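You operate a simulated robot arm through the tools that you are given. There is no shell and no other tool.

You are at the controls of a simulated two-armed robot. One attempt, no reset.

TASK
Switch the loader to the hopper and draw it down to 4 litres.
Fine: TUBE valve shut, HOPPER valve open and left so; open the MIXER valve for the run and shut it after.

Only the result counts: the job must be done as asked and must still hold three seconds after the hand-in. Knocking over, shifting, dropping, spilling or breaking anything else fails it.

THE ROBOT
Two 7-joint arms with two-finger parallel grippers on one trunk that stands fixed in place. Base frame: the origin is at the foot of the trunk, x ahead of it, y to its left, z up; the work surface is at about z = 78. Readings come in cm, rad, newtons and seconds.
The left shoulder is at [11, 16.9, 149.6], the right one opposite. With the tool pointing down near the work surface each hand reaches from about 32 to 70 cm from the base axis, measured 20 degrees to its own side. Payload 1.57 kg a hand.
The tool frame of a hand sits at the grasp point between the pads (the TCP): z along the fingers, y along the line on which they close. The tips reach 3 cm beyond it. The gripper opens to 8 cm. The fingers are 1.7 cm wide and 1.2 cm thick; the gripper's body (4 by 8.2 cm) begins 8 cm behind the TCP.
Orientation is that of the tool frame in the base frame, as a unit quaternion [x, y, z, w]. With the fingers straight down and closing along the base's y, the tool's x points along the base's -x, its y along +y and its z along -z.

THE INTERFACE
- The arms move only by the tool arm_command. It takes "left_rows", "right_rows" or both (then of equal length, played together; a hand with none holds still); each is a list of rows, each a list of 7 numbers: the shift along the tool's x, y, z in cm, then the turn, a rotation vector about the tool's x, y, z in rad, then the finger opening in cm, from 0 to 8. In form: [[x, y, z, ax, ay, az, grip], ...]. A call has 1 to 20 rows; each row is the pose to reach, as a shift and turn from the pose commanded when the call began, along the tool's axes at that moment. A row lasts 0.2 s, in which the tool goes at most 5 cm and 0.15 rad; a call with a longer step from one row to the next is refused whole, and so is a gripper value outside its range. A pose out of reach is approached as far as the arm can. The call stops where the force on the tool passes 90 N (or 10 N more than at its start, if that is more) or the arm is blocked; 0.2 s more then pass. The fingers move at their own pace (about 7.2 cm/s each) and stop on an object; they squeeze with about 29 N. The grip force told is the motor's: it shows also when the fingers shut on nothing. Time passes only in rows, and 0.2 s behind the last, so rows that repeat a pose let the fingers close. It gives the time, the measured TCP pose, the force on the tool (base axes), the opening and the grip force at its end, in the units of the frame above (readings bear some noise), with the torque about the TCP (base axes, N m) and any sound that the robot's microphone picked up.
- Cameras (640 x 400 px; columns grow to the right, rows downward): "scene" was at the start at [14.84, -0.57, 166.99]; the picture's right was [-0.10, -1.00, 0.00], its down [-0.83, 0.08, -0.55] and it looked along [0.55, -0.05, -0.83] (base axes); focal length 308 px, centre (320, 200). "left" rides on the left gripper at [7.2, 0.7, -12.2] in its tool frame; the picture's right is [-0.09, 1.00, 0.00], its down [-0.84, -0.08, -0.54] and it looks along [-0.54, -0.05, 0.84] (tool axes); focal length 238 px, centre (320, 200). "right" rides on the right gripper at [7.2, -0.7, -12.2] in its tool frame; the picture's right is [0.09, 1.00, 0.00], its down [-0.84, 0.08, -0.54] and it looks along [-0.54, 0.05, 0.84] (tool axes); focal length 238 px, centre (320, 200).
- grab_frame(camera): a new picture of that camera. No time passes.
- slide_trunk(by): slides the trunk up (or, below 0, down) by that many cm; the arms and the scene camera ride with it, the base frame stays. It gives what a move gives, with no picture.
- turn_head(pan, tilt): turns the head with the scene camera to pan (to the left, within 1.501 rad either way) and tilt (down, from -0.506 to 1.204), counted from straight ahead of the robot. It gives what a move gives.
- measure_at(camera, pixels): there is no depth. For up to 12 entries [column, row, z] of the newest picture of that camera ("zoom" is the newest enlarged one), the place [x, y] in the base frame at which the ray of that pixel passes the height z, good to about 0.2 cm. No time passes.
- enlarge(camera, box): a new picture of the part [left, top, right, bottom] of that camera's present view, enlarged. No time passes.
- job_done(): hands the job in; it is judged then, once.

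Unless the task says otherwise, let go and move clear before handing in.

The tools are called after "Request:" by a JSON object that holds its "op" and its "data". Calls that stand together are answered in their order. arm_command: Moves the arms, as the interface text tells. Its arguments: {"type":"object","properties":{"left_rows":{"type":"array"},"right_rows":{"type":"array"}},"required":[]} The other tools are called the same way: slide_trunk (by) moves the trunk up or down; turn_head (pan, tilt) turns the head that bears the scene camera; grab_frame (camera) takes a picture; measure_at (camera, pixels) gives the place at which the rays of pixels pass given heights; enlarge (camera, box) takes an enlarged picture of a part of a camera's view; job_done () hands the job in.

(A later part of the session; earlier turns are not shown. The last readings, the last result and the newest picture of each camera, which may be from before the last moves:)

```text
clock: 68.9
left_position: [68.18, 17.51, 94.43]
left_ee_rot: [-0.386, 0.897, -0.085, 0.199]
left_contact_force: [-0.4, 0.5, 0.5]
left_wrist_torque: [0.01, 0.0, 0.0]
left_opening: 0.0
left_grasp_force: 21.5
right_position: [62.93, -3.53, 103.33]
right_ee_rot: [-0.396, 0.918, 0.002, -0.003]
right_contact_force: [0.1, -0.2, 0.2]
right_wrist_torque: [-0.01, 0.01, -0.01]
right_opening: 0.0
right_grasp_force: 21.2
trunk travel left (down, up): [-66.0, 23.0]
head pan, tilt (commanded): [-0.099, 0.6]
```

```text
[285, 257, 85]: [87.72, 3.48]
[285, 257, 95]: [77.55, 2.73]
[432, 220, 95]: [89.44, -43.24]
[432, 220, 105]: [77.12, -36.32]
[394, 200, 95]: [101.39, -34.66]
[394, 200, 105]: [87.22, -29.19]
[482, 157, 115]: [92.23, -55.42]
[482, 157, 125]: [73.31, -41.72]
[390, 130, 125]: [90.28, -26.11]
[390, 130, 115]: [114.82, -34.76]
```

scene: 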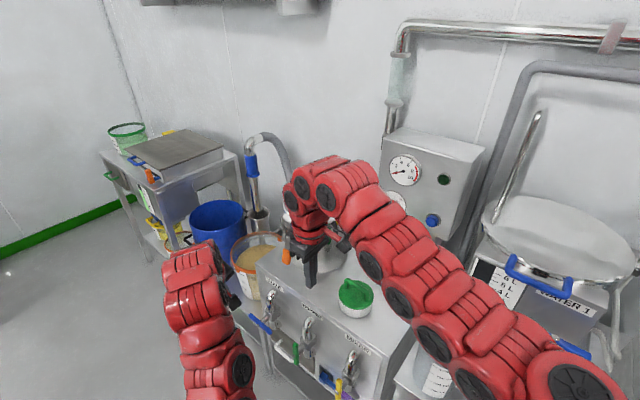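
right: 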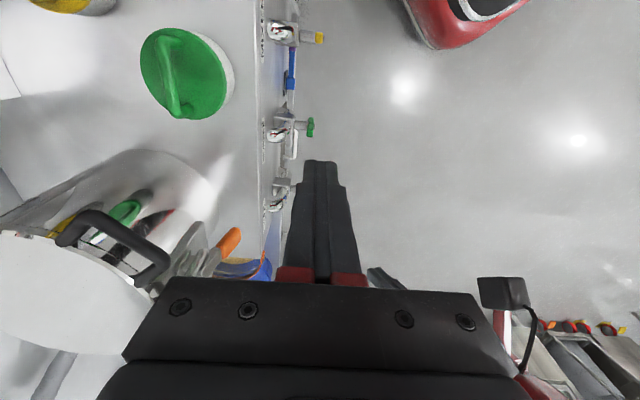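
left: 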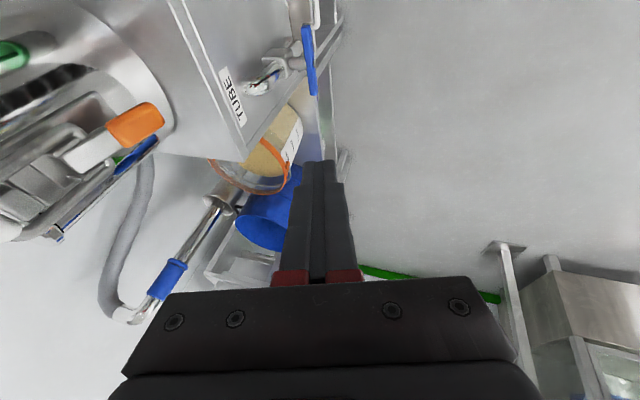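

The clamp is near (85,2.5,87) and the pot spans roughly 12 cm around (104,-10), so the corridor along the box normal at the knob is free. I'll swing the right tool up from pointing down toward pointing at the box, stopping at 60° to look.

Request:
{"op": "arm_command", "data": {"right_rows": [[-0.11, -3.42, 2.04, 0.131, 0, 0, 2], [-0.23, -6.78, 3.65, 0.262, 0, 0, 4], [-0.34, -10.04, 4.85, 0.393, 0, 0, 6], [-0.45, -13.13, 5.65, 0.524, 0, 0, 7], [-0.57, -16.0, 6.08, 0.654, 0, 0, 7], [-0.68, -18.62, 6.18, 0.785, 0, 0, 7], [-0.79, -20.93, 5.97, 0.916, 0, 0, 7], [-0.91, -22.9, 5.5, 1.047, 0, 0, 7]]}}

Request:
{"op": "grab_frame", "data": {"camera": "right"}}

Request:
{"op": "grab_frame", "data": {"camera": "scene"}}

```text
clock: 70.7
left_position: [68.22, 17.53, 94.38]
left_ee_rot: [-0.385, 0.897, -0.085, 0.199]
left_contact_force: [0.4, 0.1, 0.6]
left_wrist_torque: [-0.02, 0.02, 0.02]
left_opening: 0.04
left_grasp_force: 20.9
right_position: [79.89, -18.23, 97.79]
right_ee_rot: [-0.342, 0.796, -0.46, 0.195]
right_contact_force: [-0.2, 0.2, -0.1]
right_wrist_torque: [0.01, -0.02, -0.03]
right_opening: 7.01
right_grasp_force: 0.0
trunk travel left (down, up): [-66.0, 23.0]
head pan, tilt (commanded): [-0.099, 0.6]
```

```text
taken
```

right: 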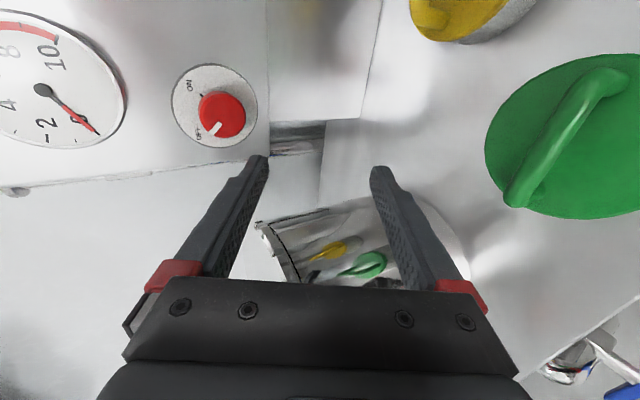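

```text
taken
```

scene: 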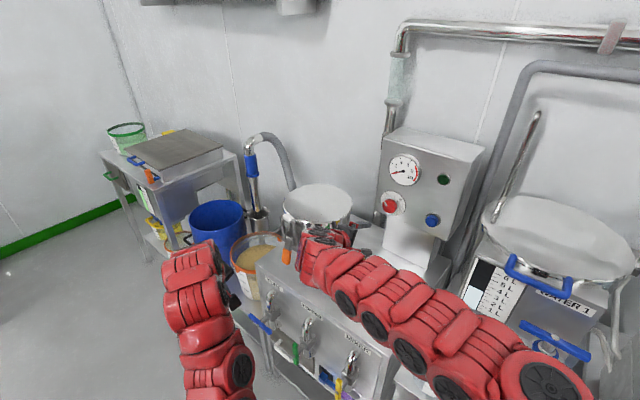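

The knob is now visible in both views: right ≈(222,114) and scene ≈(390,206). I'll zoom and triangulate it.

Request:
{"op": "enlarge", "data": {"camera": "scene", "box": [365, 140, 465, 240]}}

Request:
{"op": "enlarge", "data": {"camera": "right", "box": [140, 40, 300, 180]}}

```text
4.00 times, centred on (415, 190) of scene
```

zoom: 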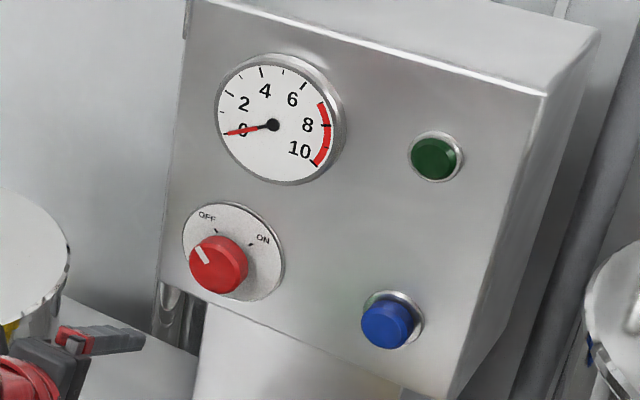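

```text
2.86 times, centred on (220, 110) of right
```

zoom: 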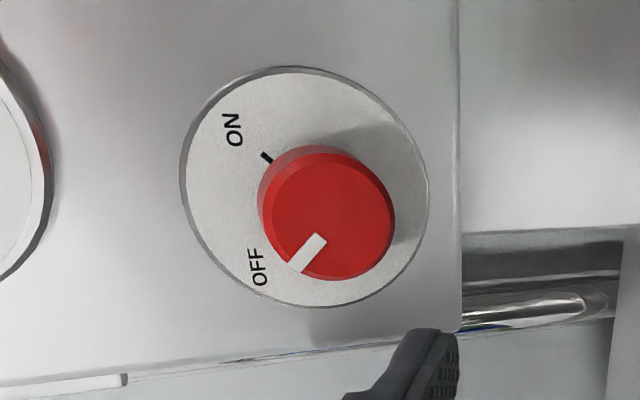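

I'll measure the knob cap (scene (389.8,206.3), right (223.5,114.5)) and dial centre (scene (393.3,202.5), right (214.8,106.5)).

Request:
{"op": "measure_at", "data": {"camera": "scene", "pixels": [[389.75, 206.25, 95], [389.75, 206.25, 105], [393.25, 202.5, 95], [393.25, 202.5, 105], [511, 231, 90], [511, 231, 100]]}}

Request:
{"op": "measure_at", "data": {"camera": "right", "pixels": [[223.5, 114.5, 95], [223.5, 114.5, 100], [223.5, 114.5, 105], [214.8, 106.5, 95], [214.8, 106.5, 100], [214.8, 106.5, 105]]}}

```text
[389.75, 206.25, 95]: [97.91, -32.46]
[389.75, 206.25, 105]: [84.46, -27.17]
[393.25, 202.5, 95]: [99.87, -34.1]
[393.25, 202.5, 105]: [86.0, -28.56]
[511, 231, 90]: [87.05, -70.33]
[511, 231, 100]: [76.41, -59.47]
```

```text
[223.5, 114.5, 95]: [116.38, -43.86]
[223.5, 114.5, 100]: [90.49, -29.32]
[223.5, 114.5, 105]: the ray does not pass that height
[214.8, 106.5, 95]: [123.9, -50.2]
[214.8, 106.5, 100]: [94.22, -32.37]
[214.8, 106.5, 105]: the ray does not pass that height
```

The two views agree: knob cap centre ≈(91.4,-29.9,99.8), dial at (92.6,-31.2,100.3), diameter ≈4.4 cm, about 2 cm deep, with a ~90–100° clockwise turn to ON. I'll level the tool and come to a pre-grasp point about 4 cm short of it.

Request:
{"op": "arm_command", "data": {"right_rows": [[0.1, -1.65, 1.76, 0.131, 0, 0, 7], [0.2, -3.3, 3.52, 0.262, 0, 0, 7], [0.29, -4.96, 5.29, 0.393, 0, 0, 7], [0.39, -6.61, 7.05, 0.524, 0, 0, 7], [0.39, -6.61, 7.05, 0.524, 0, 0, 7]]}}

Request:
{"op": "grab_frame", "data": {"camera": "right"}}

Request:
{"op": "grab_frame", "data": {"camera": "scene"}}

```text
clock: 71.9
left_position: [68.28, 17.52, 94.44]
left_ee_rot: [-0.385, 0.897, -0.085, 0.199]
left_contact_force: [0.0, 0.1, 0.2]
left_wrist_torque: [0.03, 0.01, 0.01]
left_opening: 0.0
left_grasp_force: 21.1
right_position: [86.28, -25.33, 99.92]
right_ee_rot: [0.28, -0.65, 0.65, -0.278]
right_contact_force: [-0.3, -0.7, -0.3]
right_wrist_torque: [0.0, -0.04, 0.04]
right_opening: 6.99
right_grasp_force: 0.2
right hand out of reach, approached as far as the arm can: row 4, 5
trunk travel left (down, up): [-66.0, 23.0]
head pan, tilt (commanded): [-0.099, 0.6]
```

```text
taken
```

right: 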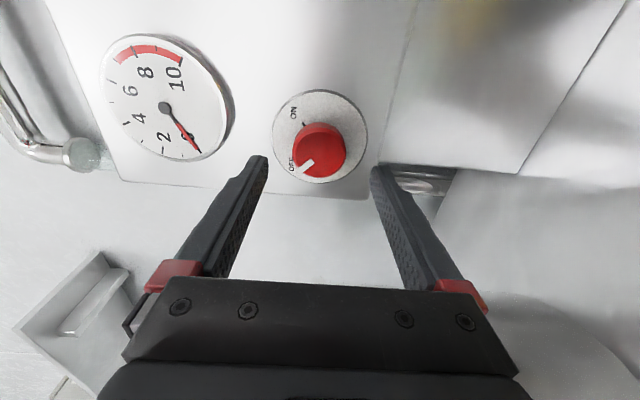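

```text
taken
```

scene: 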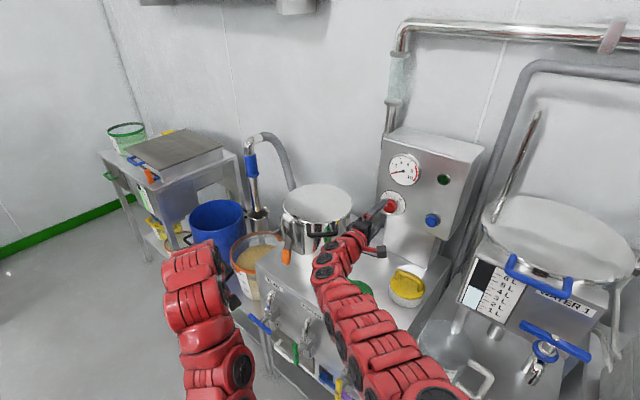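

The knob sits centred between the fingertips (knob at (320,150)), but the arm is at its reach limit. I'll raise the hand 8 cm and lower the trunk 10 to gain reach.

Request:
{"op": "arm_command", "data": {"right_rows": [[0, -3, 0, 0, 0, 0, 7], [0, -6, 0, 0, 0, 0, 7], [0, -9, 0, 0, 0, 0, 7], [0, -9, 0, 0, 0, 0, 7]]}}

Request:
{"op": "slide_trunk", "data": {"by": -10}}

Request:
{"op": "grab_frame", "data": {"camera": "right"}}

Request:
{"op": "grab_frame", "data": {"camera": "scene"}}

```text
clock: 72.9
left_position: [68.13, 17.46, 94.38]
left_ee_rot: [-0.386, 0.897, -0.086, 0.198]
left_contact_force: [0.6, 0.4, 0.9]
left_wrist_torque: [-0.01, 0.01, 0.01]
left_opening: 0.0
left_grasp_force: 21.5
right_position: [86.25, -25.13, 109.0]
right_ee_rot: [-0.281, 0.651, -0.649, 0.277]
right_contact_force: [-0.1, 0.0, -0.7]
right_wrist_torque: [-0.02, 0.01, 0.03]
right_opening: 7.0
right_grasp_force: 0.1
trunk travel left (down, up): [-66.0, 23.0]
head pan, tilt (commanded): [-0.099, 0.6]
```

```text
clock: 74.2
left_position: [68.16, 17.54, 84.4]
left_ee_rot: [-0.386, 0.897, -0.086, 0.198]
left_contact_force: [-0.1, -0.6, 0.0]
left_wrist_torque: [-0.03, 0.01, 0.01]
left_opening: 0.0
left_grasp_force: 21.0
right_position: [86.11, -24.99, 99.11]
right_ee_rot: [-0.28, 0.65, -0.65, 0.277]
right_contact_force: [-0.5, -0.1, -0.6]
right_wrist_torque: [0.01, -0.01, -0.02]
right_opening: 6.99
right_grasp_force: 0.1
trunk travel left (down, up): [-56.0, 33.0]
head pan, tilt (commanded): [-0.099, 0.6]
```

```text
taken
```

right: 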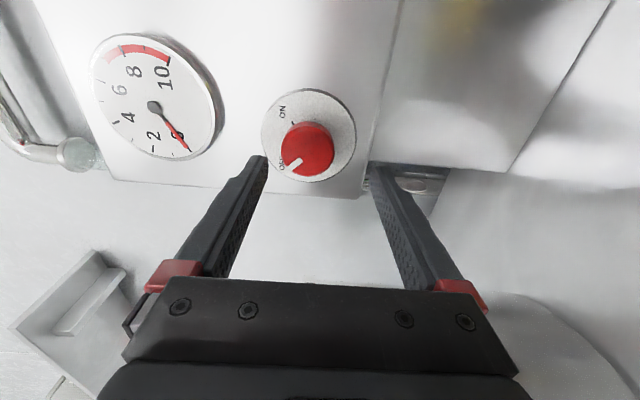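

```text
taken
```

scene: 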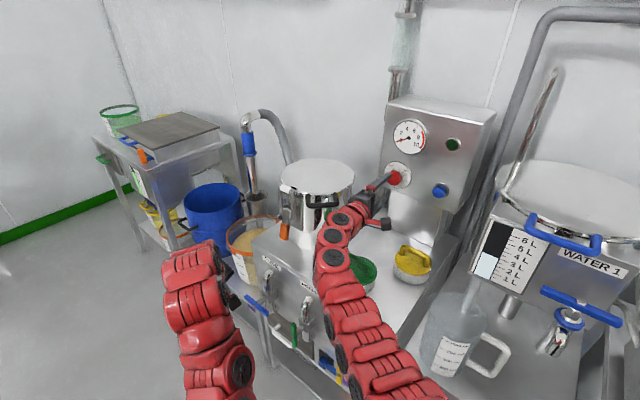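

Knob needs the hand ~0.8 cm higher; I'll align and advance 3.5 cm so the tips are level with the knob's face, then check.

Request:
{"op": "arm_command", "data": {"right_rows": [[-0.1, -0.8, 1, 0, 0, 0, 7], [-0.1, -0.8, 2.5, 0, 0, 0, 7], [-0.1, -0.8, 3.5, 0, 0, 0, 7], [-0.1, -0.8, 3.5, 0, 0, 0, 7]]}}

Request:
{"op": "grab_frame", "data": {"camera": "right"}}

Request:
{"op": "enlarge", "data": {"camera": "scene", "box": [340, 120, 470, 240]}}

```text
clock: 75.2
left_position: [68.15, 17.61, 84.4]
left_ee_rot: [-0.385, 0.897, -0.086, 0.199]
left_contact_force: [0.5, 0.3, 0.0]
left_wrist_torque: [-0.06, 0.03, 0.01]
left_opening: 0.02
left_grasp_force: 21.3
right_position: [88.78, -27.53, 99.68]
right_ee_rot: [0.28, -0.649, 0.65, -0.278]
right_contact_force: [-0.3, -0.7, -0.6]
right_wrist_torque: [-0.01, 0.01, 0.01]
right_opening: 7.03
right_grasp_force: 0.1
trunk travel left (down, up): [-56.0, 33.0]
head pan, tilt (commanded): [-0.099, 0.6]
```

```text
taken
```

right: 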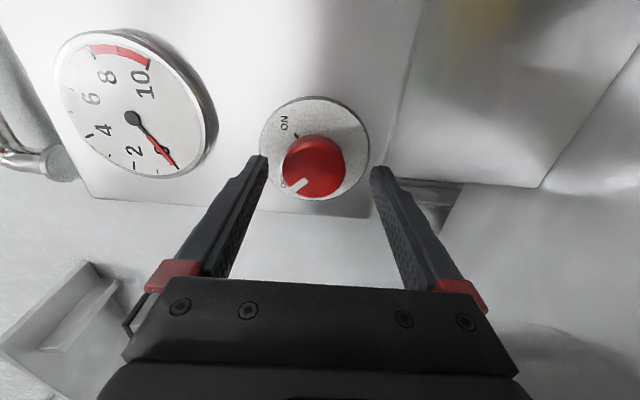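

```text
3.33 times, centred on (405, 180) of scene
```

zoom: 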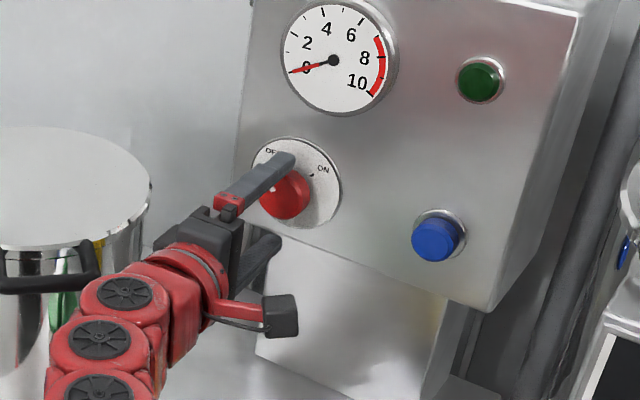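

The knob (315,168) is centred between the tips. I'll advance 1.8 cm more around it and close the fingers.

Request:
{"op": "arm_command", "data": {"right_rows": [[-0.1, -0.3, 1, 0, 0, 0, 7], [-0.1, -0.3, 1.8, 0, 0, 0, 7], [-0.1, -0.3, 1.8, 0, 0, 0, 5], [-0.1, -0.3, 1.8, 0, 0, 0, 3.5], [-0.1, -0.3, 1.8, 0, 0, 0, 3.5]]}}

Request:
{"op": "grab_frame", "data": {"camera": "right"}}

Request:
{"op": "enlarge", "data": {"camera": "scene", "box": [340, 120, 470, 240]}}

```text
clock: 76.4
left_position: [68.3, 17.6, 84.4]
left_ee_rot: [-0.386, 0.897, -0.086, 0.2]
left_contact_force: [0.0, 0.4, 0.2]
left_wrist_torque: [0.0, -0.03, 0.01]
left_opening: 0.01
left_grasp_force: 20.9
right_position: [89.87, -28.84, 100.02]
right_ee_rot: [-0.281, 0.65, -0.649, 0.277]
right_contact_force: [-5.0, 2.9, -10.8]
right_wrist_torque: [0.08, 0.03, -0.03]
right_opening: 4.31
right_grasp_force: 44.3
right hand out of reach, approached as far as the arm can: row 2, 3, 4, 5
trunk travel left (down, up): [-56.0, 33.0]
head pan, tilt (commanded): [-0.099, 0.6]
```

```text
taken
```

right: 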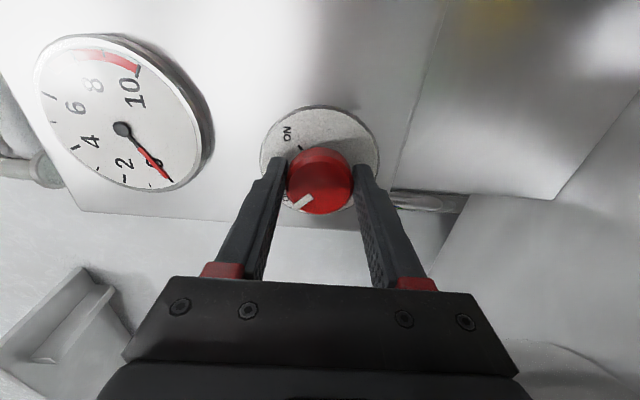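

```text
3.33 times, centred on (405, 180) of scene
```

zoom: 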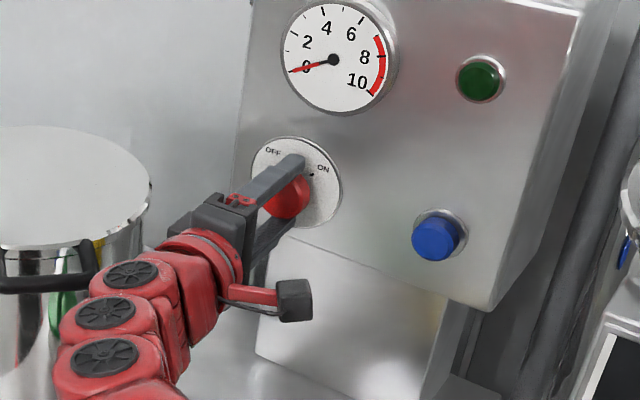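

The knob is firmly gripped (opening 4.3, 44 N). Before turning, I'll set the head so both the hopper gauge and the control box are in view and take a baseline.

Request:
{"op": "turn_head", "data": {"pan": 0.2, "tilt": 0.5}}

Request:
{"op": "grab_frame", "data": {"camera": "scene"}}

```text
clock: 77.2
left_position: [68.21, 17.54, 84.28]
left_ee_rot: [-0.386, 0.897, -0.085, 0.199]
left_contact_force: [-0.6, -0.2, -0.5]
left_wrist_torque: [0.01, -0.01, 0.0]
left_opening: 0.01
left_grasp_force: 21.2
right_position: [89.91, -28.81, 99.94]
right_ee_rot: [-0.282, 0.65, -0.649, 0.277]
right_contact_force: [-11.4, 3.5, -18.3]
right_wrist_torque: [0.11, 0.18, 0.13]
right_opening: 4.35
right_grasp_force: 45.1
trunk travel left (down, up): [-56.0, 33.0]
head pan, tilt (commanded): [0.201, 0.499]
```

```text
taken
```

scene: 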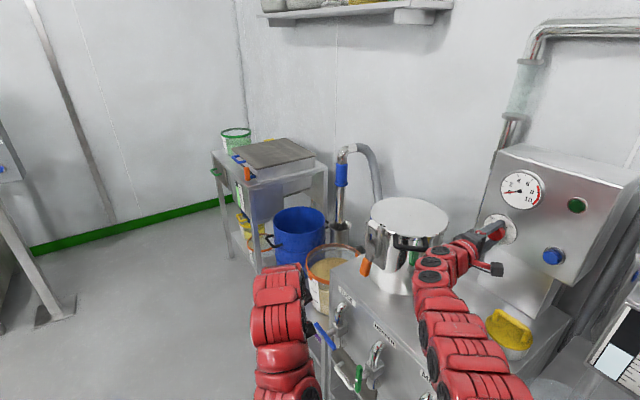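

Both gauge areas are visible. Zoom baseline on the hopper scale (~(243,195)) and the box.

Request:
{"op": "enlarge", "data": {"camera": "scene", "box": [230, 175, 258, 220]}}

Request:
{"op": "enlarge", "data": {"camera": "scene", "box": [470, 90, 630, 270]}}

```text
8.89 times, centred on (244, 198) of scene
```

zoom: 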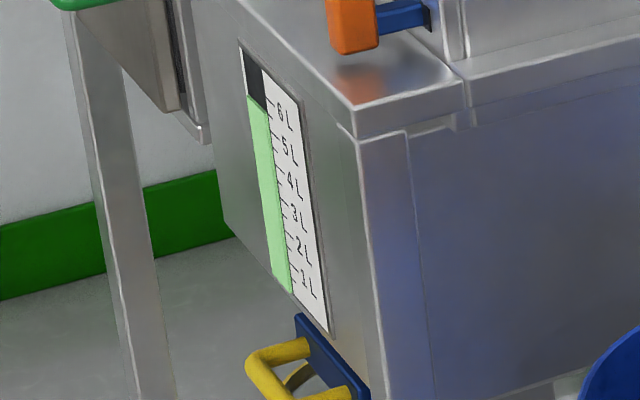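

```text
2.22 times, centred on (550, 180) of scene
```

zoom: 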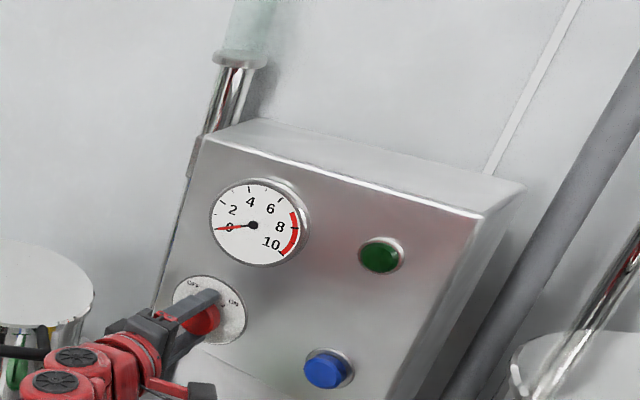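

I'll magnify the scale further to calibrate its ticks.

Request:
{"op": "enlarge", "data": {"camera": "scene", "box": [233, 178, 253, 213]}}

```text
11.43 times, centred on (243, 196) of scene
```

zoom: 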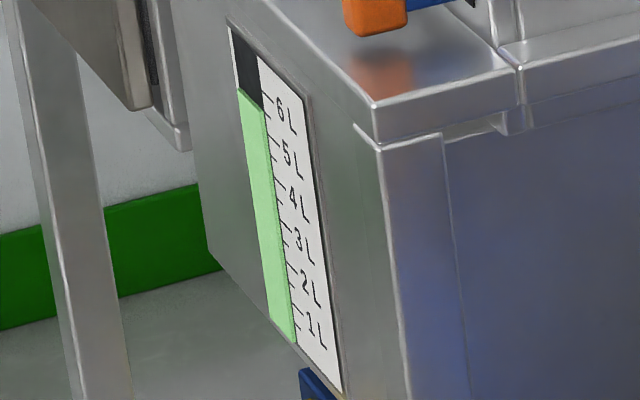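

Calibration: level at the strip's right edge y≈105 (≈5.8–6 L); 4 L will be at y≈182. Now I turn the knob clockwise toward ON, in about 90°.

Request:
{"op": "arm_command", "data": {"right_rows": [[0, 0.15, 0, 0, 0, 0.14, 3.5], [0, 0.3, 0, 0, 0, 0.28, 3.5], [0, 0.3, 0, 0, 0, 0.42, 3.5], [0, 0.3, 0, 0, 0, 0.56, 3.5], [0, 0.3, 0, 0, 0, 0.7, 3.5], [0, 0.3, 0, 0, 0, 0.84, 3.5]]}}

Request:
{"op": "grab_frame", "data": {"camera": "right"}}

Request:
{"op": "enlarge", "data": {"camera": "scene", "box": [233, 178, 253, 213]}}

Request:
{"op": "enlarge", "data": {"camera": "scene", "box": [470, 90, 630, 270]}}

```text
clock: 78.6
left_position: [68.33, 17.54, 84.32]
left_ee_rot: [-0.386, 0.897, -0.085, 0.198]
left_contact_force: [-0.4, 0.7, 0.1]
left_wrist_torque: [-0.02, 0.01, 0.0]
left_opening: 0.0
left_grasp_force: 21.5
right_position: [90.04, -28.87, 99.72]
right_ee_rot: [0.009, 0.709, -0.479, 0.518]
right_contact_force: [9.2, -0.3, -4.6]
right_wrist_torque: [-0.18, -0.17, -1.16]
right_opening: 4.34
right_grasp_force: 44.9
trunk travel left (down, up): [-56.0, 33.0]
head pan, tilt (commanded): [0.201, 0.499]
```

```text
taken
```

right: 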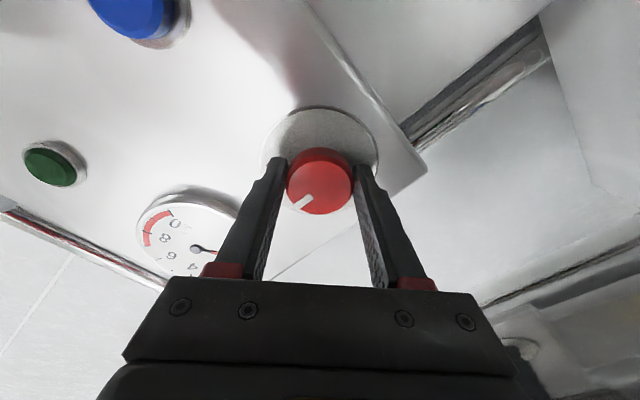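

```text
11.43 times, centred on (243, 196) of scene
```

zoom: 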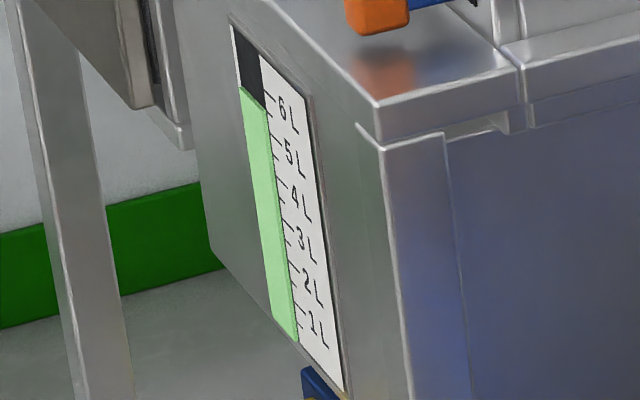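

```text
2.22 times, centred on (550, 180) of scene
```

zoom: 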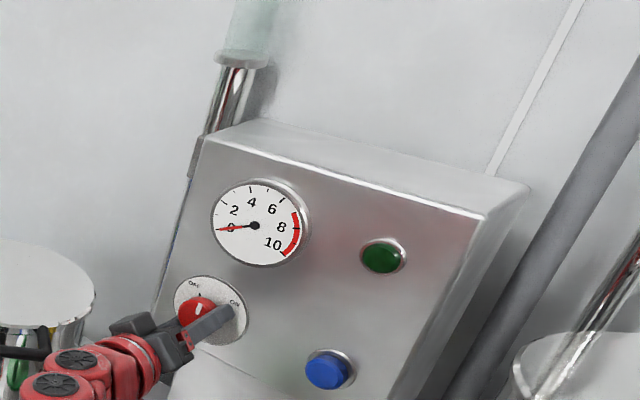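

The knob follows the grip (pointer now near straight up, ~48°); no pressure yet. I'll turn the remaining ~43° to ON and check straight away.

Request:
{"op": "arm_command", "data": {"right_rows": [[0, 0, 0, 0, 0, 0.15, 3.5], [0, 0, 0, 0, 0, 0.3, 3.5], [0, 0, 0, 0, 0, 0.45, 3.5], [0, 0, 0, 0, 0, 0.6, 3.5], [0, 0, 0, 0, 0, 0.75, 3.5]]}}

Request:
{"op": "enlarge", "data": {"camera": "scene", "box": [233, 178, 253, 213]}}

Request:
{"op": "enlarge", "data": {"camera": "scene", "box": [470, 90, 630, 270]}}

Request:
{"op": "grab_frame", "data": {"camera": "right"}}

```text
clock: 79.8
left_position: [68.53, 17.63, 84.25]
left_ee_rot: [-0.387, 0.897, -0.086, 0.196]
left_contact_force: [-0.1, -0.4, -0.9]
left_wrist_torque: [0.0, 0.0, -0.01]
left_opening: 0.0
left_grasp_force: 21.0
right_position: [90.02, -28.62, 99.74]
right_ee_rot: [0.266, 0.657, -0.257, 0.657]
right_contact_force: [29.7, 0.3, -4.0]
right_wrist_torque: [-0.88, 0.16, -0.34]
right_opening: 4.36
right_grasp_force: 45.0
trunk travel left (down, up): [-56.0, 33.0]
head pan, tilt (commanded): [0.201, 0.499]
```

```text
11.43 times, centred on (243, 196) of scene
```

zoom: 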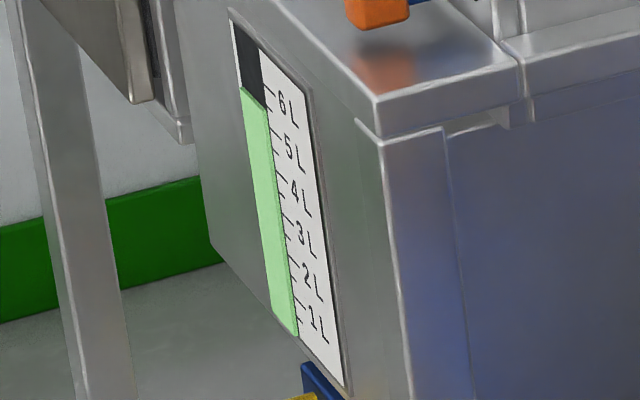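

```text
2.22 times, centred on (550, 180) of scene
```

zoom: 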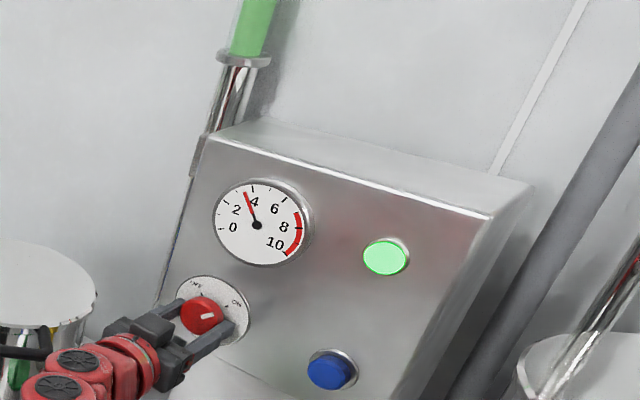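

```text
taken
```

right: 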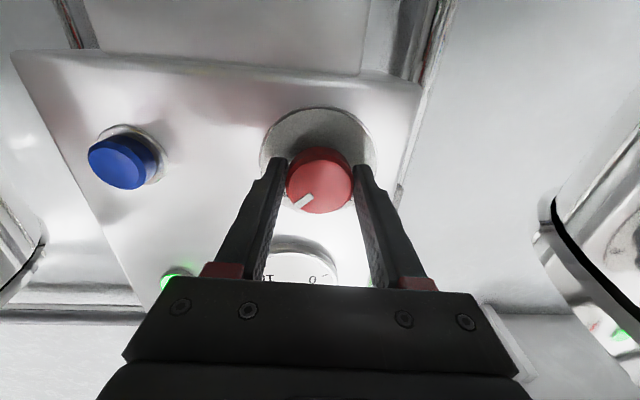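

The loader runs: lamp lit, gauge ≈3.7, green material in the sight glass. I'll hold about 1 s and read the level to get the rate.

Request:
{"op": "arm_command", "data": {"right_rows": [[0, 0, 0, 0, 0, 0, 3.5], [0, 0, 0, 0, 0, 0, 3.5], [0, 0, 0, 0, 0, 0, 3.5], [0, 0, 0, 0, 0, 0, 3.5]]}}

Request:
{"op": "enlarge", "data": {"camera": "scene", "box": [233, 178, 253, 213]}}

Request:
{"op": "enlarge", "data": {"camera": "scene", "box": [470, 90, 630, 270]}}

```text
clock: 80.8
left_position: [68.46, 17.62, 84.08]
left_ee_rot: [-0.386, 0.897, -0.084, 0.197]
left_contact_force: [0.4, -0.2, 0.3]
left_wrist_torque: [0.05, 0.01, 0.0]
left_opening: 0.02
left_grasp_force: 21.0
right_position: [90.12, -28.62, 99.64]
right_ee_rot: [0.267, 0.656, -0.257, 0.657]
right_contact_force: [40.3, 2.8, 7.0]
right_wrist_torque: [-0.17, 0.49, -0.33]
right_opening: 4.33
right_grasp_force: 45.2
trunk travel left (down, up): [-56.0, 33.0]
head pan, tilt (commanded): [0.201, 0.499]
```

```text
11.43 times, centred on (243, 196) of scene
```

zoom: 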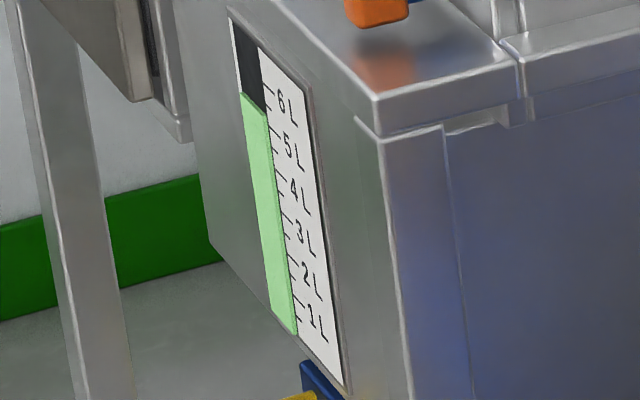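

```text
2.22 times, centred on (550, 180) of scene
```

zoom: 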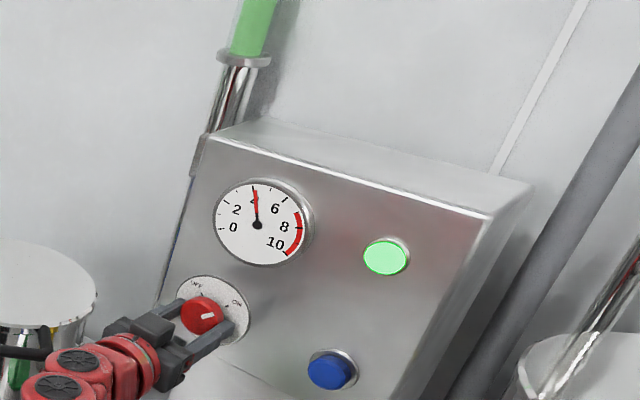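

The level fell ~6 px in 1 s (≈0.14 L/s); pressure is 4.2, still below red. I'll hold another ~2 s while easing the side force slightly.

Request:
{"op": "arm_command", "data": {"right_rows": [[0, 0.1, 0.05, 0, 0, 0, 3.5], [0, 0.2, 0.1, 0, 0, 0, 3.5], [0, 0.2, 0.1, 0, 0, 0, 3.5], [0, 0.2, 0.1, 0, 0, 0, 3.5], [0, 0.2, 0.1, 0, 0, 0, 3.5], [0, 0.2, 0.1, 0, 0, 0, 3.5], [0, 0.2, 0.1, 0, 0, 0, 3.5], [0, 0.2, 0.1, 0, 0, 0, 3.5], [0, 0.2, 0.1, 0, 0, 0, 3.5]]}}

Request:
{"op": "enlarge", "data": {"camera": "scene", "box": [233, 178, 253, 213]}}

Request:
{"op": "enlarge", "data": {"camera": "scene", "box": [470, 90, 630, 270]}}

```text
clock: 82.8
left_position: [68.5, 17.67, 84.14]
left_ee_rot: [-0.385, 0.897, -0.087, 0.197]
left_contact_force: [-0.2, 0.0, 0.4]
left_wrist_torque: [-0.03, -0.02, -0.01]
left_opening: 0.0
left_grasp_force: 21.2
right_position: [90.05, -28.61, 99.67]
right_ee_rot: [0.267, 0.656, -0.257, 0.657]
right_contact_force: [52.9, 1.9, 17.8]
right_wrist_torque: [-0.21, 0.04, -0.35]
right_opening: 4.35
right_grasp_force: 44.6
right hand out of reach, approached as far as the arm can: row 1, 2, 3, 4, 5, 6, 7, 8, 9
trunk travel left (down, up): [-56.0, 33.0]
head pan, tilt (commanded): [0.201, 0.499]
```

```text
11.43 times, centred on (243, 196) of scene
```

zoom: 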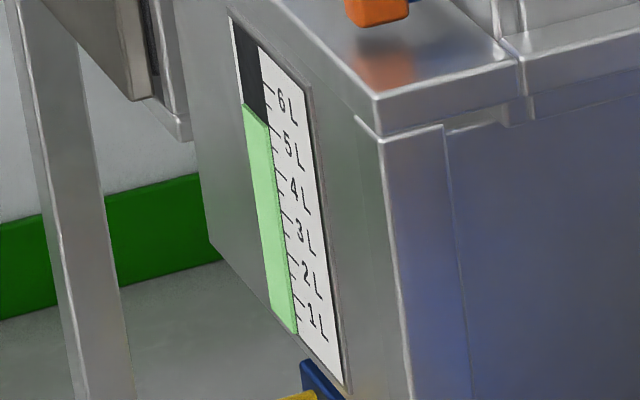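

```text
2.22 times, centred on (550, 180) of scene
```

zoom: 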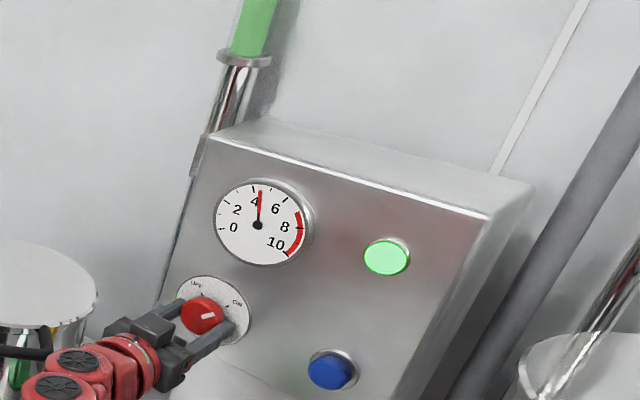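

Level falls ~0.13 L/s, now about 5.4 L, pressure 4.5. The side force is creeping up (53 N), so I'll open the fingers around the knob (it stays ON) and hold ~1.5 s.

Request:
{"op": "arm_command", "data": {"right_rows": [[0, 0, 0, 0, 0, 0, 5], [0, 0, 0, 0, 0, 0, 6.5], [0, 0, 0, 0, 0, 0, 6.5], [0, 0, 0, 0, 0, 0, 6.5], [0, 0, 0, 0, 0, 0, 6.5], [0, 0, 0, 0, 0, 0, 6.5]]}}

Request:
{"op": "enlarge", "data": {"camera": "scene", "box": [236, 178, 252, 210]}}

Request:
{"op": "enlarge", "data": {"camera": "scene", "box": [470, 90, 630, 270]}}

Request:
{"op": "grab_frame", "data": {"camera": "right"}}

```text
clock: 84.2
left_position: [68.17, 17.61, 84.36]
left_ee_rot: [-0.385, 0.897, -0.085, 0.199]
left_contact_force: [0.1, -0.2, 0.2]
left_wrist_torque: [0.03, -0.03, 0.0]
left_opening: 0.02
left_grasp_force: 21.4
right_position: [89.53, -28.79, 100.02]
right_ee_rot: [0.268, 0.656, -0.256, 0.658]
right_contact_force: [-0.7, -0.1, 0.5]
right_wrist_torque: [-0.02, 0.03, 0.02]
right_opening: 6.49
right_grasp_force: 0.1
trunk travel left (down, up): [-56.0, 33.0]
head pan, tilt (commanded): [0.201, 0.499]
```

```text
12.50 times, centred on (244, 194) of scene
```

zoom: 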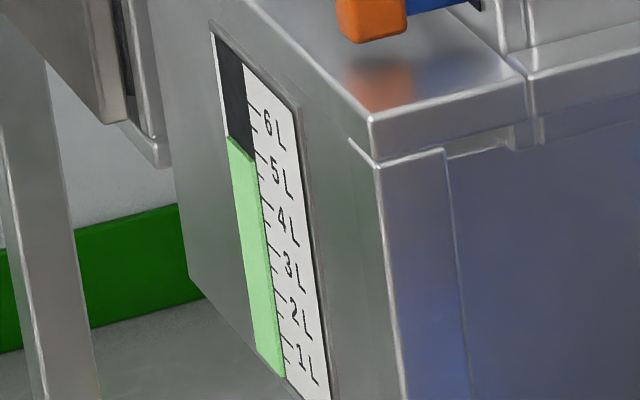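

```text
2.22 times, centred on (550, 180) of scene
```

zoom: 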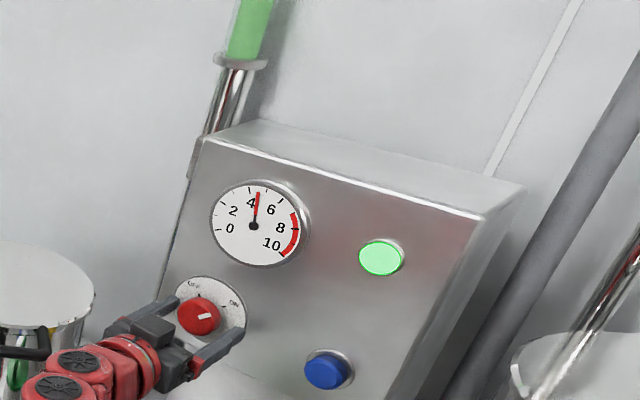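

```text
taken
```

right: 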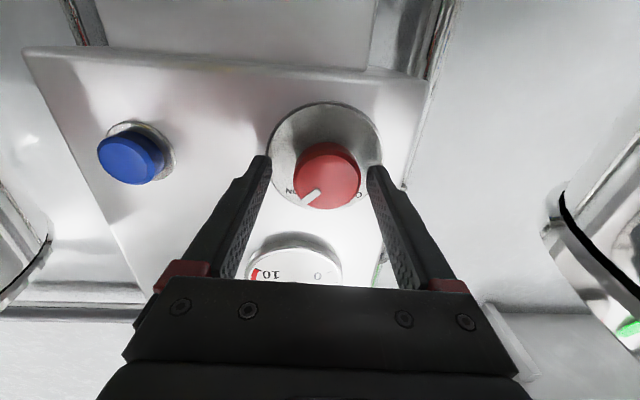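

The hand is free around the knob and the run continues. I need a finer look at the scale ticks around 5 and 4 L.

Request:
{"op": "enlarge", "data": {"camera": "scene", "box": [237, 182, 249, 202]}}

```text
16.00 times, centred on (243, 192) of scene
```

zoom: 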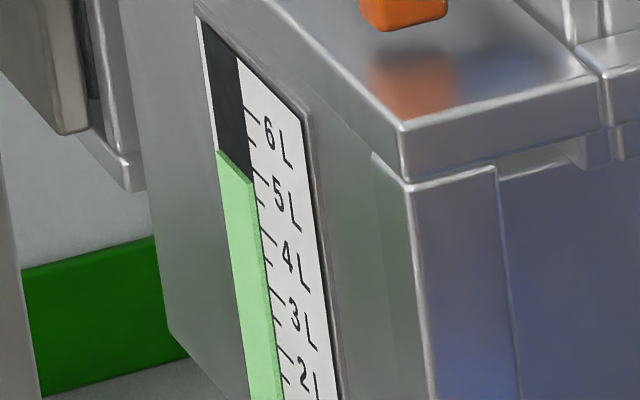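

Finer reading: 5 L tick at y≈168, 4 L at y≈230, level edge at y≈183 → about 4.8 L. I'll re-grip the knob now to be ready to switch off, and read again.

Request:
{"op": "arm_command", "data": {"right_rows": [[0, 0.2, 0.1, 0, 0, 0, 4.5], [0, 0.25, 0.1, 0, 0, 0, 3.5]]}}

Request:
{"op": "enlarge", "data": {"camera": "scene", "box": [237, 182, 249, 202]}}

Request:
{"op": "grab_frame", "data": {"camera": "right"}}

```text
clock: 84.8
left_position: [68.3, 17.64, 84.25]
left_ee_rot: [-0.386, 0.897, -0.086, 0.198]
left_contact_force: [-0.1, 0.1, 0.1]
left_wrist_torque: [-0.01, -0.03, 0.04]
left_opening: 0.02
left_grasp_force: 21.3
right_position: [89.93, -28.39, 99.86]
right_ee_rot: [0.265, 0.657, -0.256, 0.658]
right_contact_force: [3.2, 5.0, -1.9]
right_wrist_torque: [0.54, 0.5, -0.26]
right_opening: 4.35
right_grasp_force: 28.5
trunk travel left (down, up): [-56.0, 33.0]
head pan, tilt (commanded): [0.201, 0.499]
```

```text
16.00 times, centred on (243, 192) of scene
```

zoom: 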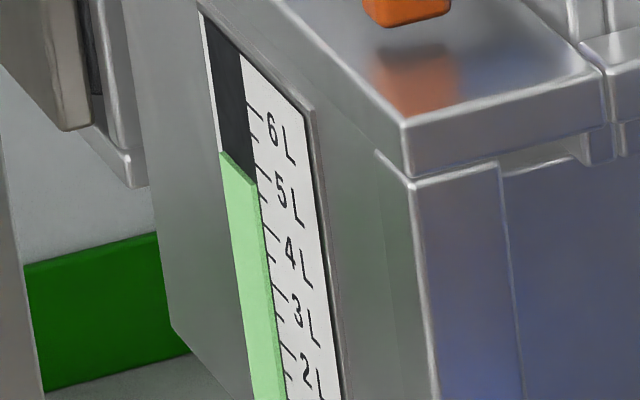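

```text
taken
```

right: 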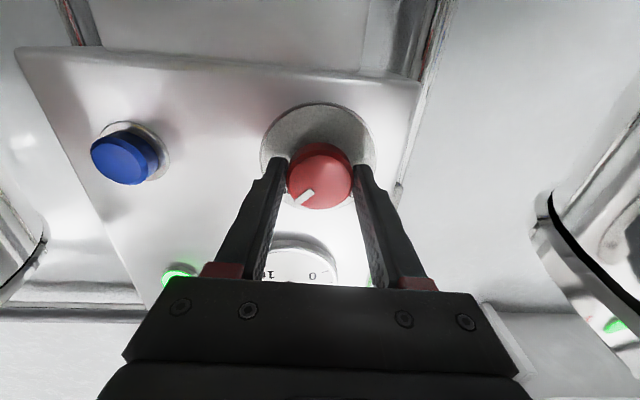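

Level ≈4.67 L now (rate ≈0.2 L/s). I'll pre-rotate the knob back about a third (still ON) so that the final OFF is quick, and read.

Request:
{"op": "arm_command", "data": {"right_rows": [[0, 0, 0, 0, 0, -0.15, 3.5], [0, 0, 0, 0, 0, -0.3, 3.5], [0, 0, 0, 0, 0, -0.45, 3.5]]}}

Request:
{"op": "enlarge", "data": {"camera": "scene", "box": [237, 182, 249, 202]}}

Request:
{"op": "enlarge", "data": {"camera": "scene", "box": [470, 90, 630, 270]}}

```text
clock: 85.6
left_position: [68.31, 17.55, 84.34]
left_ee_rot: [-0.386, 0.897, -0.086, 0.197]
left_contact_force: [-0.3, -1.1, -0.8]
left_wrist_torque: [0.0, -0.02, -0.01]
left_opening: 0.0
left_grasp_force: 21.1
right_position: [89.82, -28.4, 99.85]
right_ee_rot: [0.114, 0.698, -0.399, 0.583]
right_contact_force: [-1.5, 10.2, -6.3]
right_wrist_torque: [0.56, 0.59, -0.95]
right_opening: 4.33
right_grasp_force: 45.2
trunk travel left (down, up): [-56.0, 33.0]
head pan, tilt (commanded): [0.201, 0.499]
```

```text
16.00 times, centred on (243, 192) of scene
```

zoom: 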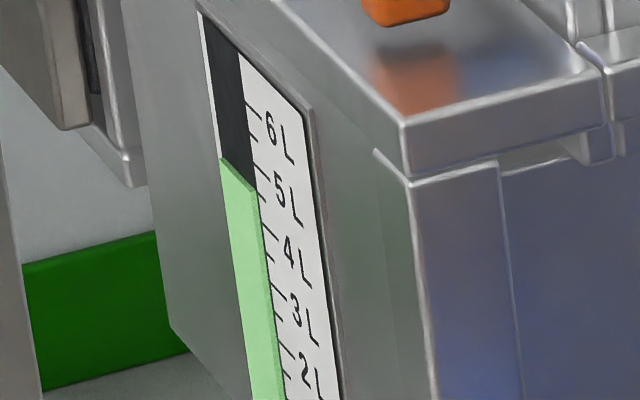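

```text
2.22 times, centred on (550, 180) of scene
```

zoom: 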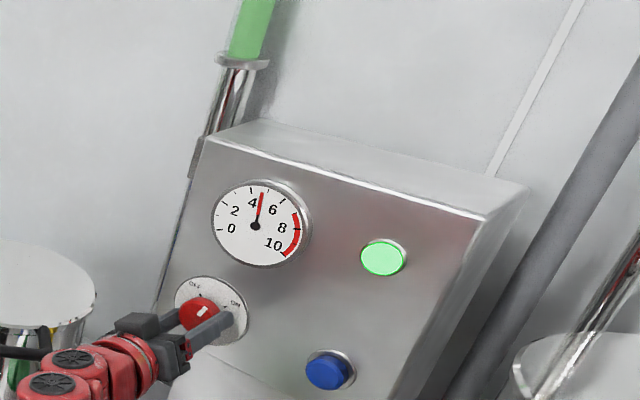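

Lamp still lit, level ≈4.57 L. I'll wait about 1.4 s more.

Request:
{"op": "arm_command", "data": {"right_rows": [[0, 0, 0, 0, 0, 0, 3.5], [0, 0, 0, 0, 0, 0, 3.5], [0, 0, 0, 0, 0, 0, 3.5], [0, 0, 0, 0, 0, 0, 3.5], [0, 0, 0, 0, 0, 0, 3.5], [0, 0, 0, 0, 0, 0, 3.5]]}}

Request:
{"op": "enlarge", "data": {"camera": "scene", "box": [237, 182, 249, 202]}}

Request:
{"op": "enlarge", "data": {"camera": "scene", "box": [470, 90, 630, 270]}}

```text
clock: 87.0
left_position: [68.3, 17.64, 84.34]
left_ee_rot: [-0.386, 0.897, -0.086, 0.198]
left_contact_force: [0.1, 0.2, 0.2]
left_wrist_torque: [0.01, 0.0, 0.01]
left_opening: 0.0
left_grasp_force: 21.4
right_position: [89.79, -28.41, 99.9]
right_ee_rot: [0.113, 0.699, -0.397, 0.584]
right_contact_force: [-2.1, 11.7, -7.6]
right_wrist_torque: [-0.09, -0.11, -0.28]
right_opening: 4.29
right_grasp_force: 45.0
trunk travel left (down, up): [-56.0, 33.0]
head pan, tilt (commanded): [0.201, 0.499]
```

```text
16.00 times, centred on (243, 192) of scene
```

zoom: 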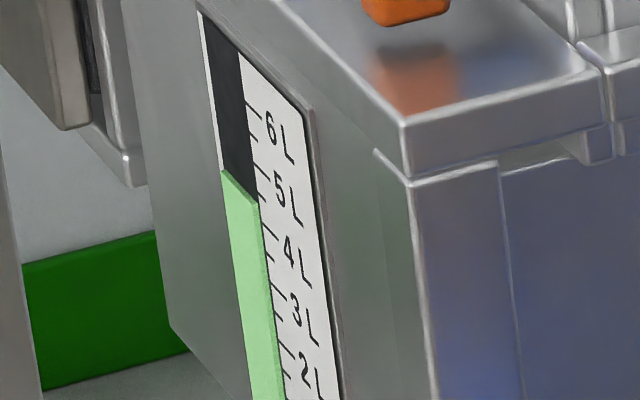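

```text
2.22 times, centred on (550, 180) of scene
```

zoom: 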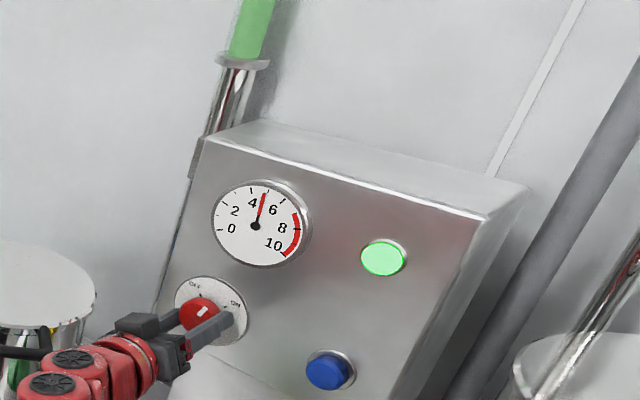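

Level ≈4.38 L, rate ≈0.14 L/s. A finer zoom to calibrate around 4–5 L (no time passes).

Request:
{"op": "enlarge", "data": {"camera": "scene", "box": [236, 186, 246, 198]}}

```text
16.00 times, centred on (241, 192) of scene
```

zoom: 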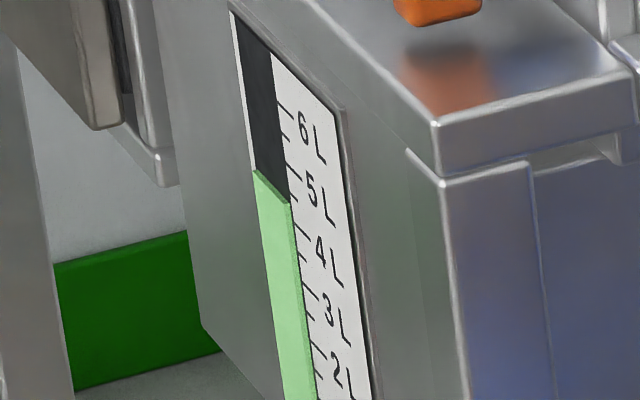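

Level ≈4.33 L by the ticks (5 L at y≈162, 4 L at y≈224, level at y≈205). I'll wait ~1.2 s more, then re-read.

Request:
{"op": "arm_command", "data": {"right_rows": [[0, 0, 0, 0, 0, 0, 3.5], [0, 0, 0, 0, 0, 0, 3.5], [0, 0, 0, 0, 0, 0, 3.5], [0, 0, 0, 0, 0, 0, 3.5], [0, 0, 0, 0, 0, 0, 3.5]]}}

Request:
{"op": "enlarge", "data": {"camera": "scene", "box": [236, 186, 246, 198]}}

```text
clock: 88.2
left_position: [68.13, 17.7, 84.32]
left_ee_rot: [-0.386, 0.897, -0.085, 0.198]
left_contact_force: [0.3, 0.4, -0.7]
left_wrist_torque: [-0.01, -0.01, 0.01]
left_opening: 0.01
left_grasp_force: 21.6
right_position: [89.86, -28.36, 99.97]
right_ee_rot: [0.113, 0.699, -0.397, 0.585]
right_contact_force: [-2.2, 11.9, -8.0]
right_wrist_torque: [-0.01, 0.02, -0.37]
right_opening: 4.35
right_grasp_force: 44.7
trunk travel left (down, up): [-56.0, 33.0]
head pan, tilt (commanded): [0.201, 0.499]
```

```text
16.00 times, centred on (241, 192) of scene
```

zoom: 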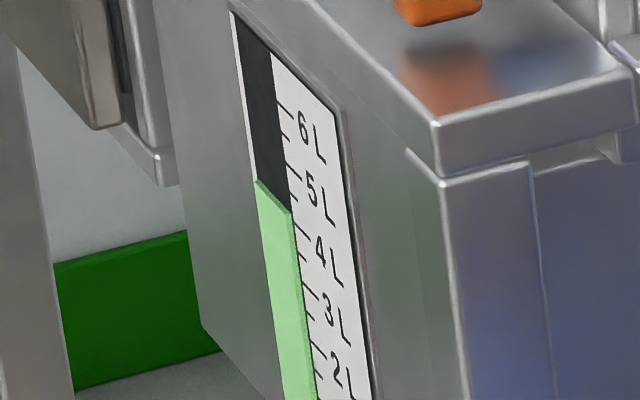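

Level ≈4.18 L, rate ≈0.13 L/s. I'll hold 0.4 s and turn the knob back to OFF now.

Request:
{"op": "arm_command", "data": {"right_rows": [[0, 0, 0, 0, 0, -0.1, 3.5], [0, 0, 0, 0, 0, -0.15, 3.5], [0, 0, 0, 0, 0, -0.3, 3.5], [0, 0, 0, 0, 0, -0.45, 3.5], [0, 0, 0, 0, 0, -0.6, 3.5], [0, 0, 0, 0, 0, -0.75, 3.5]]}}

Request:
{"op": "enlarge", "data": {"camera": "scene", "box": [236, 186, 246, 198]}}

Request:
{"op": "enlarge", "data": {"camera": "scene", "box": [470, 90, 630, 270]}}

```text
clock: 89.6
left_position: [68.17, 17.66, 84.23]
left_ee_rot: [-0.385, 0.897, -0.087, 0.198]
left_contact_force: [0.0, 0.1, 0.1]
left_wrist_torque: [-0.01, -0.02, 0.0]
left_opening: 0.0
left_grasp_force: 21.5
right_position: [89.84, -28.57, 99.94]
right_ee_rot: [-0.153, 0.691, -0.584, 0.397]
right_contact_force: [-14.2, 16.9, -15.9]
right_wrist_torque: [0.27, 0.35, -0.7]
right_opening: 4.33
right_grasp_force: 44.5
trunk travel left (down, up): [-56.0, 33.0]
head pan, tilt (commanded): [0.201, 0.499]
```

```text
16.00 times, centred on (241, 192) of scene
```

zoom: 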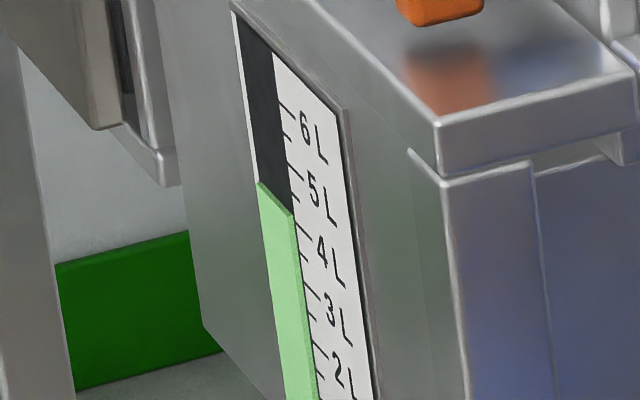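

```text
2.22 times, centred on (550, 180) of scene
```

zoom: 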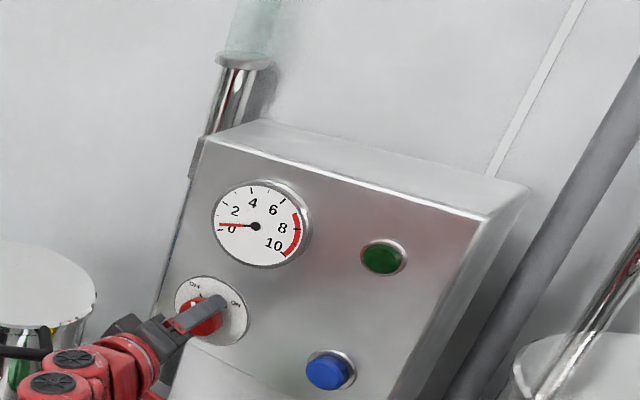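

The loader is off (lamp dark, gauge ≈0, sight glass clear) with the hopper at about 4.15 L. A short further burst of about 1 s should bring it to 4.0, so I'll turn on briefly and back in one motion.

Request:
{"op": "arm_command", "data": {"right_rows": [[0, 0, 0, 0, 0, 0.15, 3.5], [0, 0, 0, 0, 0, 0.3, 3.5], [0, 0, 0, 0, 0, 0.45, 3.5], [0, 0, 0, 0, 0, 0.6, 3.5], [0, 0, 0, 0, 0, 0.75, 3.5], [0, 0, 0, 0, 0, 0.75, 3.5], [0, 0, 0, 0, 0, 0.6, 3.5], [0, 0, 0, 0, 0, 0.45, 3.5], [0, 0, 0, 0, 0, 0.3, 3.5], [0, 0, 0, 0, 0, 0.15, 3.5], [0, 0, 0, 0, 0, 0, 3.5]]}}

Request:
{"op": "enlarge", "data": {"camera": "scene", "box": [236, 186, 246, 198]}}

Request:
{"op": "enlarge", "data": {"camera": "scene", "box": [470, 90, 630, 270]}}

```text
clock: 92.0
left_position: [68.31, 17.59, 84.2]
left_ee_rot: [-0.386, 0.897, -0.086, 0.198]
left_contact_force: [-0.8, -0.8, -0.1]
left_wrist_torque: [0.01, 0.04, -0.03]
left_opening: 0.02
left_grasp_force: 21.2
right_position: [90.01, -28.53, 99.95]
right_ee_rot: [-0.152, 0.692, -0.584, 0.397]
right_contact_force: [-0.4, 12.7, -13.4]
right_wrist_torque: [0.35, 0.34, -0.28]
right_opening: 4.33
right_grasp_force: 45.0
trunk travel left (down, up): [-56.0, 33.0]
head pan, tilt (commanded): [0.201, 0.499]
```

```text
16.00 times, centred on (241, 192) of scene
```

zoom: 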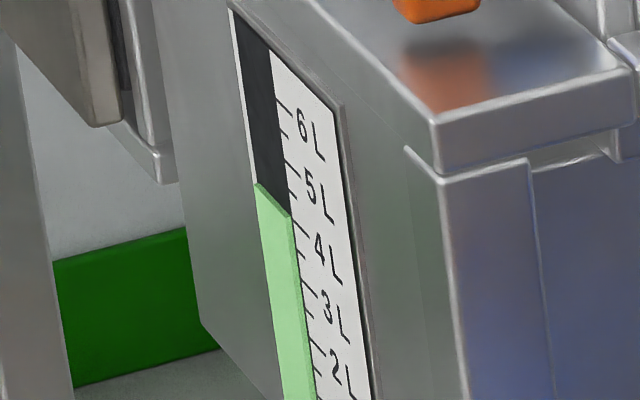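

```text
2.22 times, centred on (550, 180) of scene
```

zoom: 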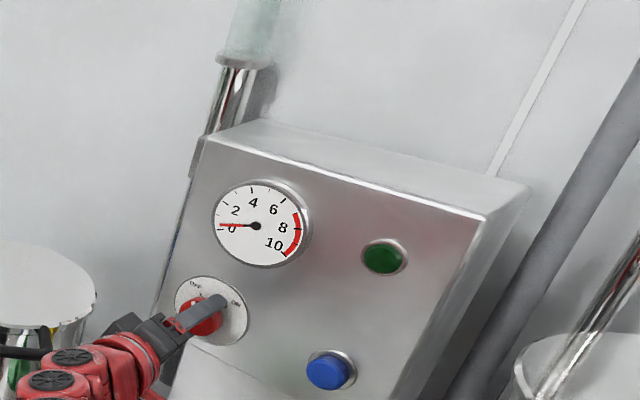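

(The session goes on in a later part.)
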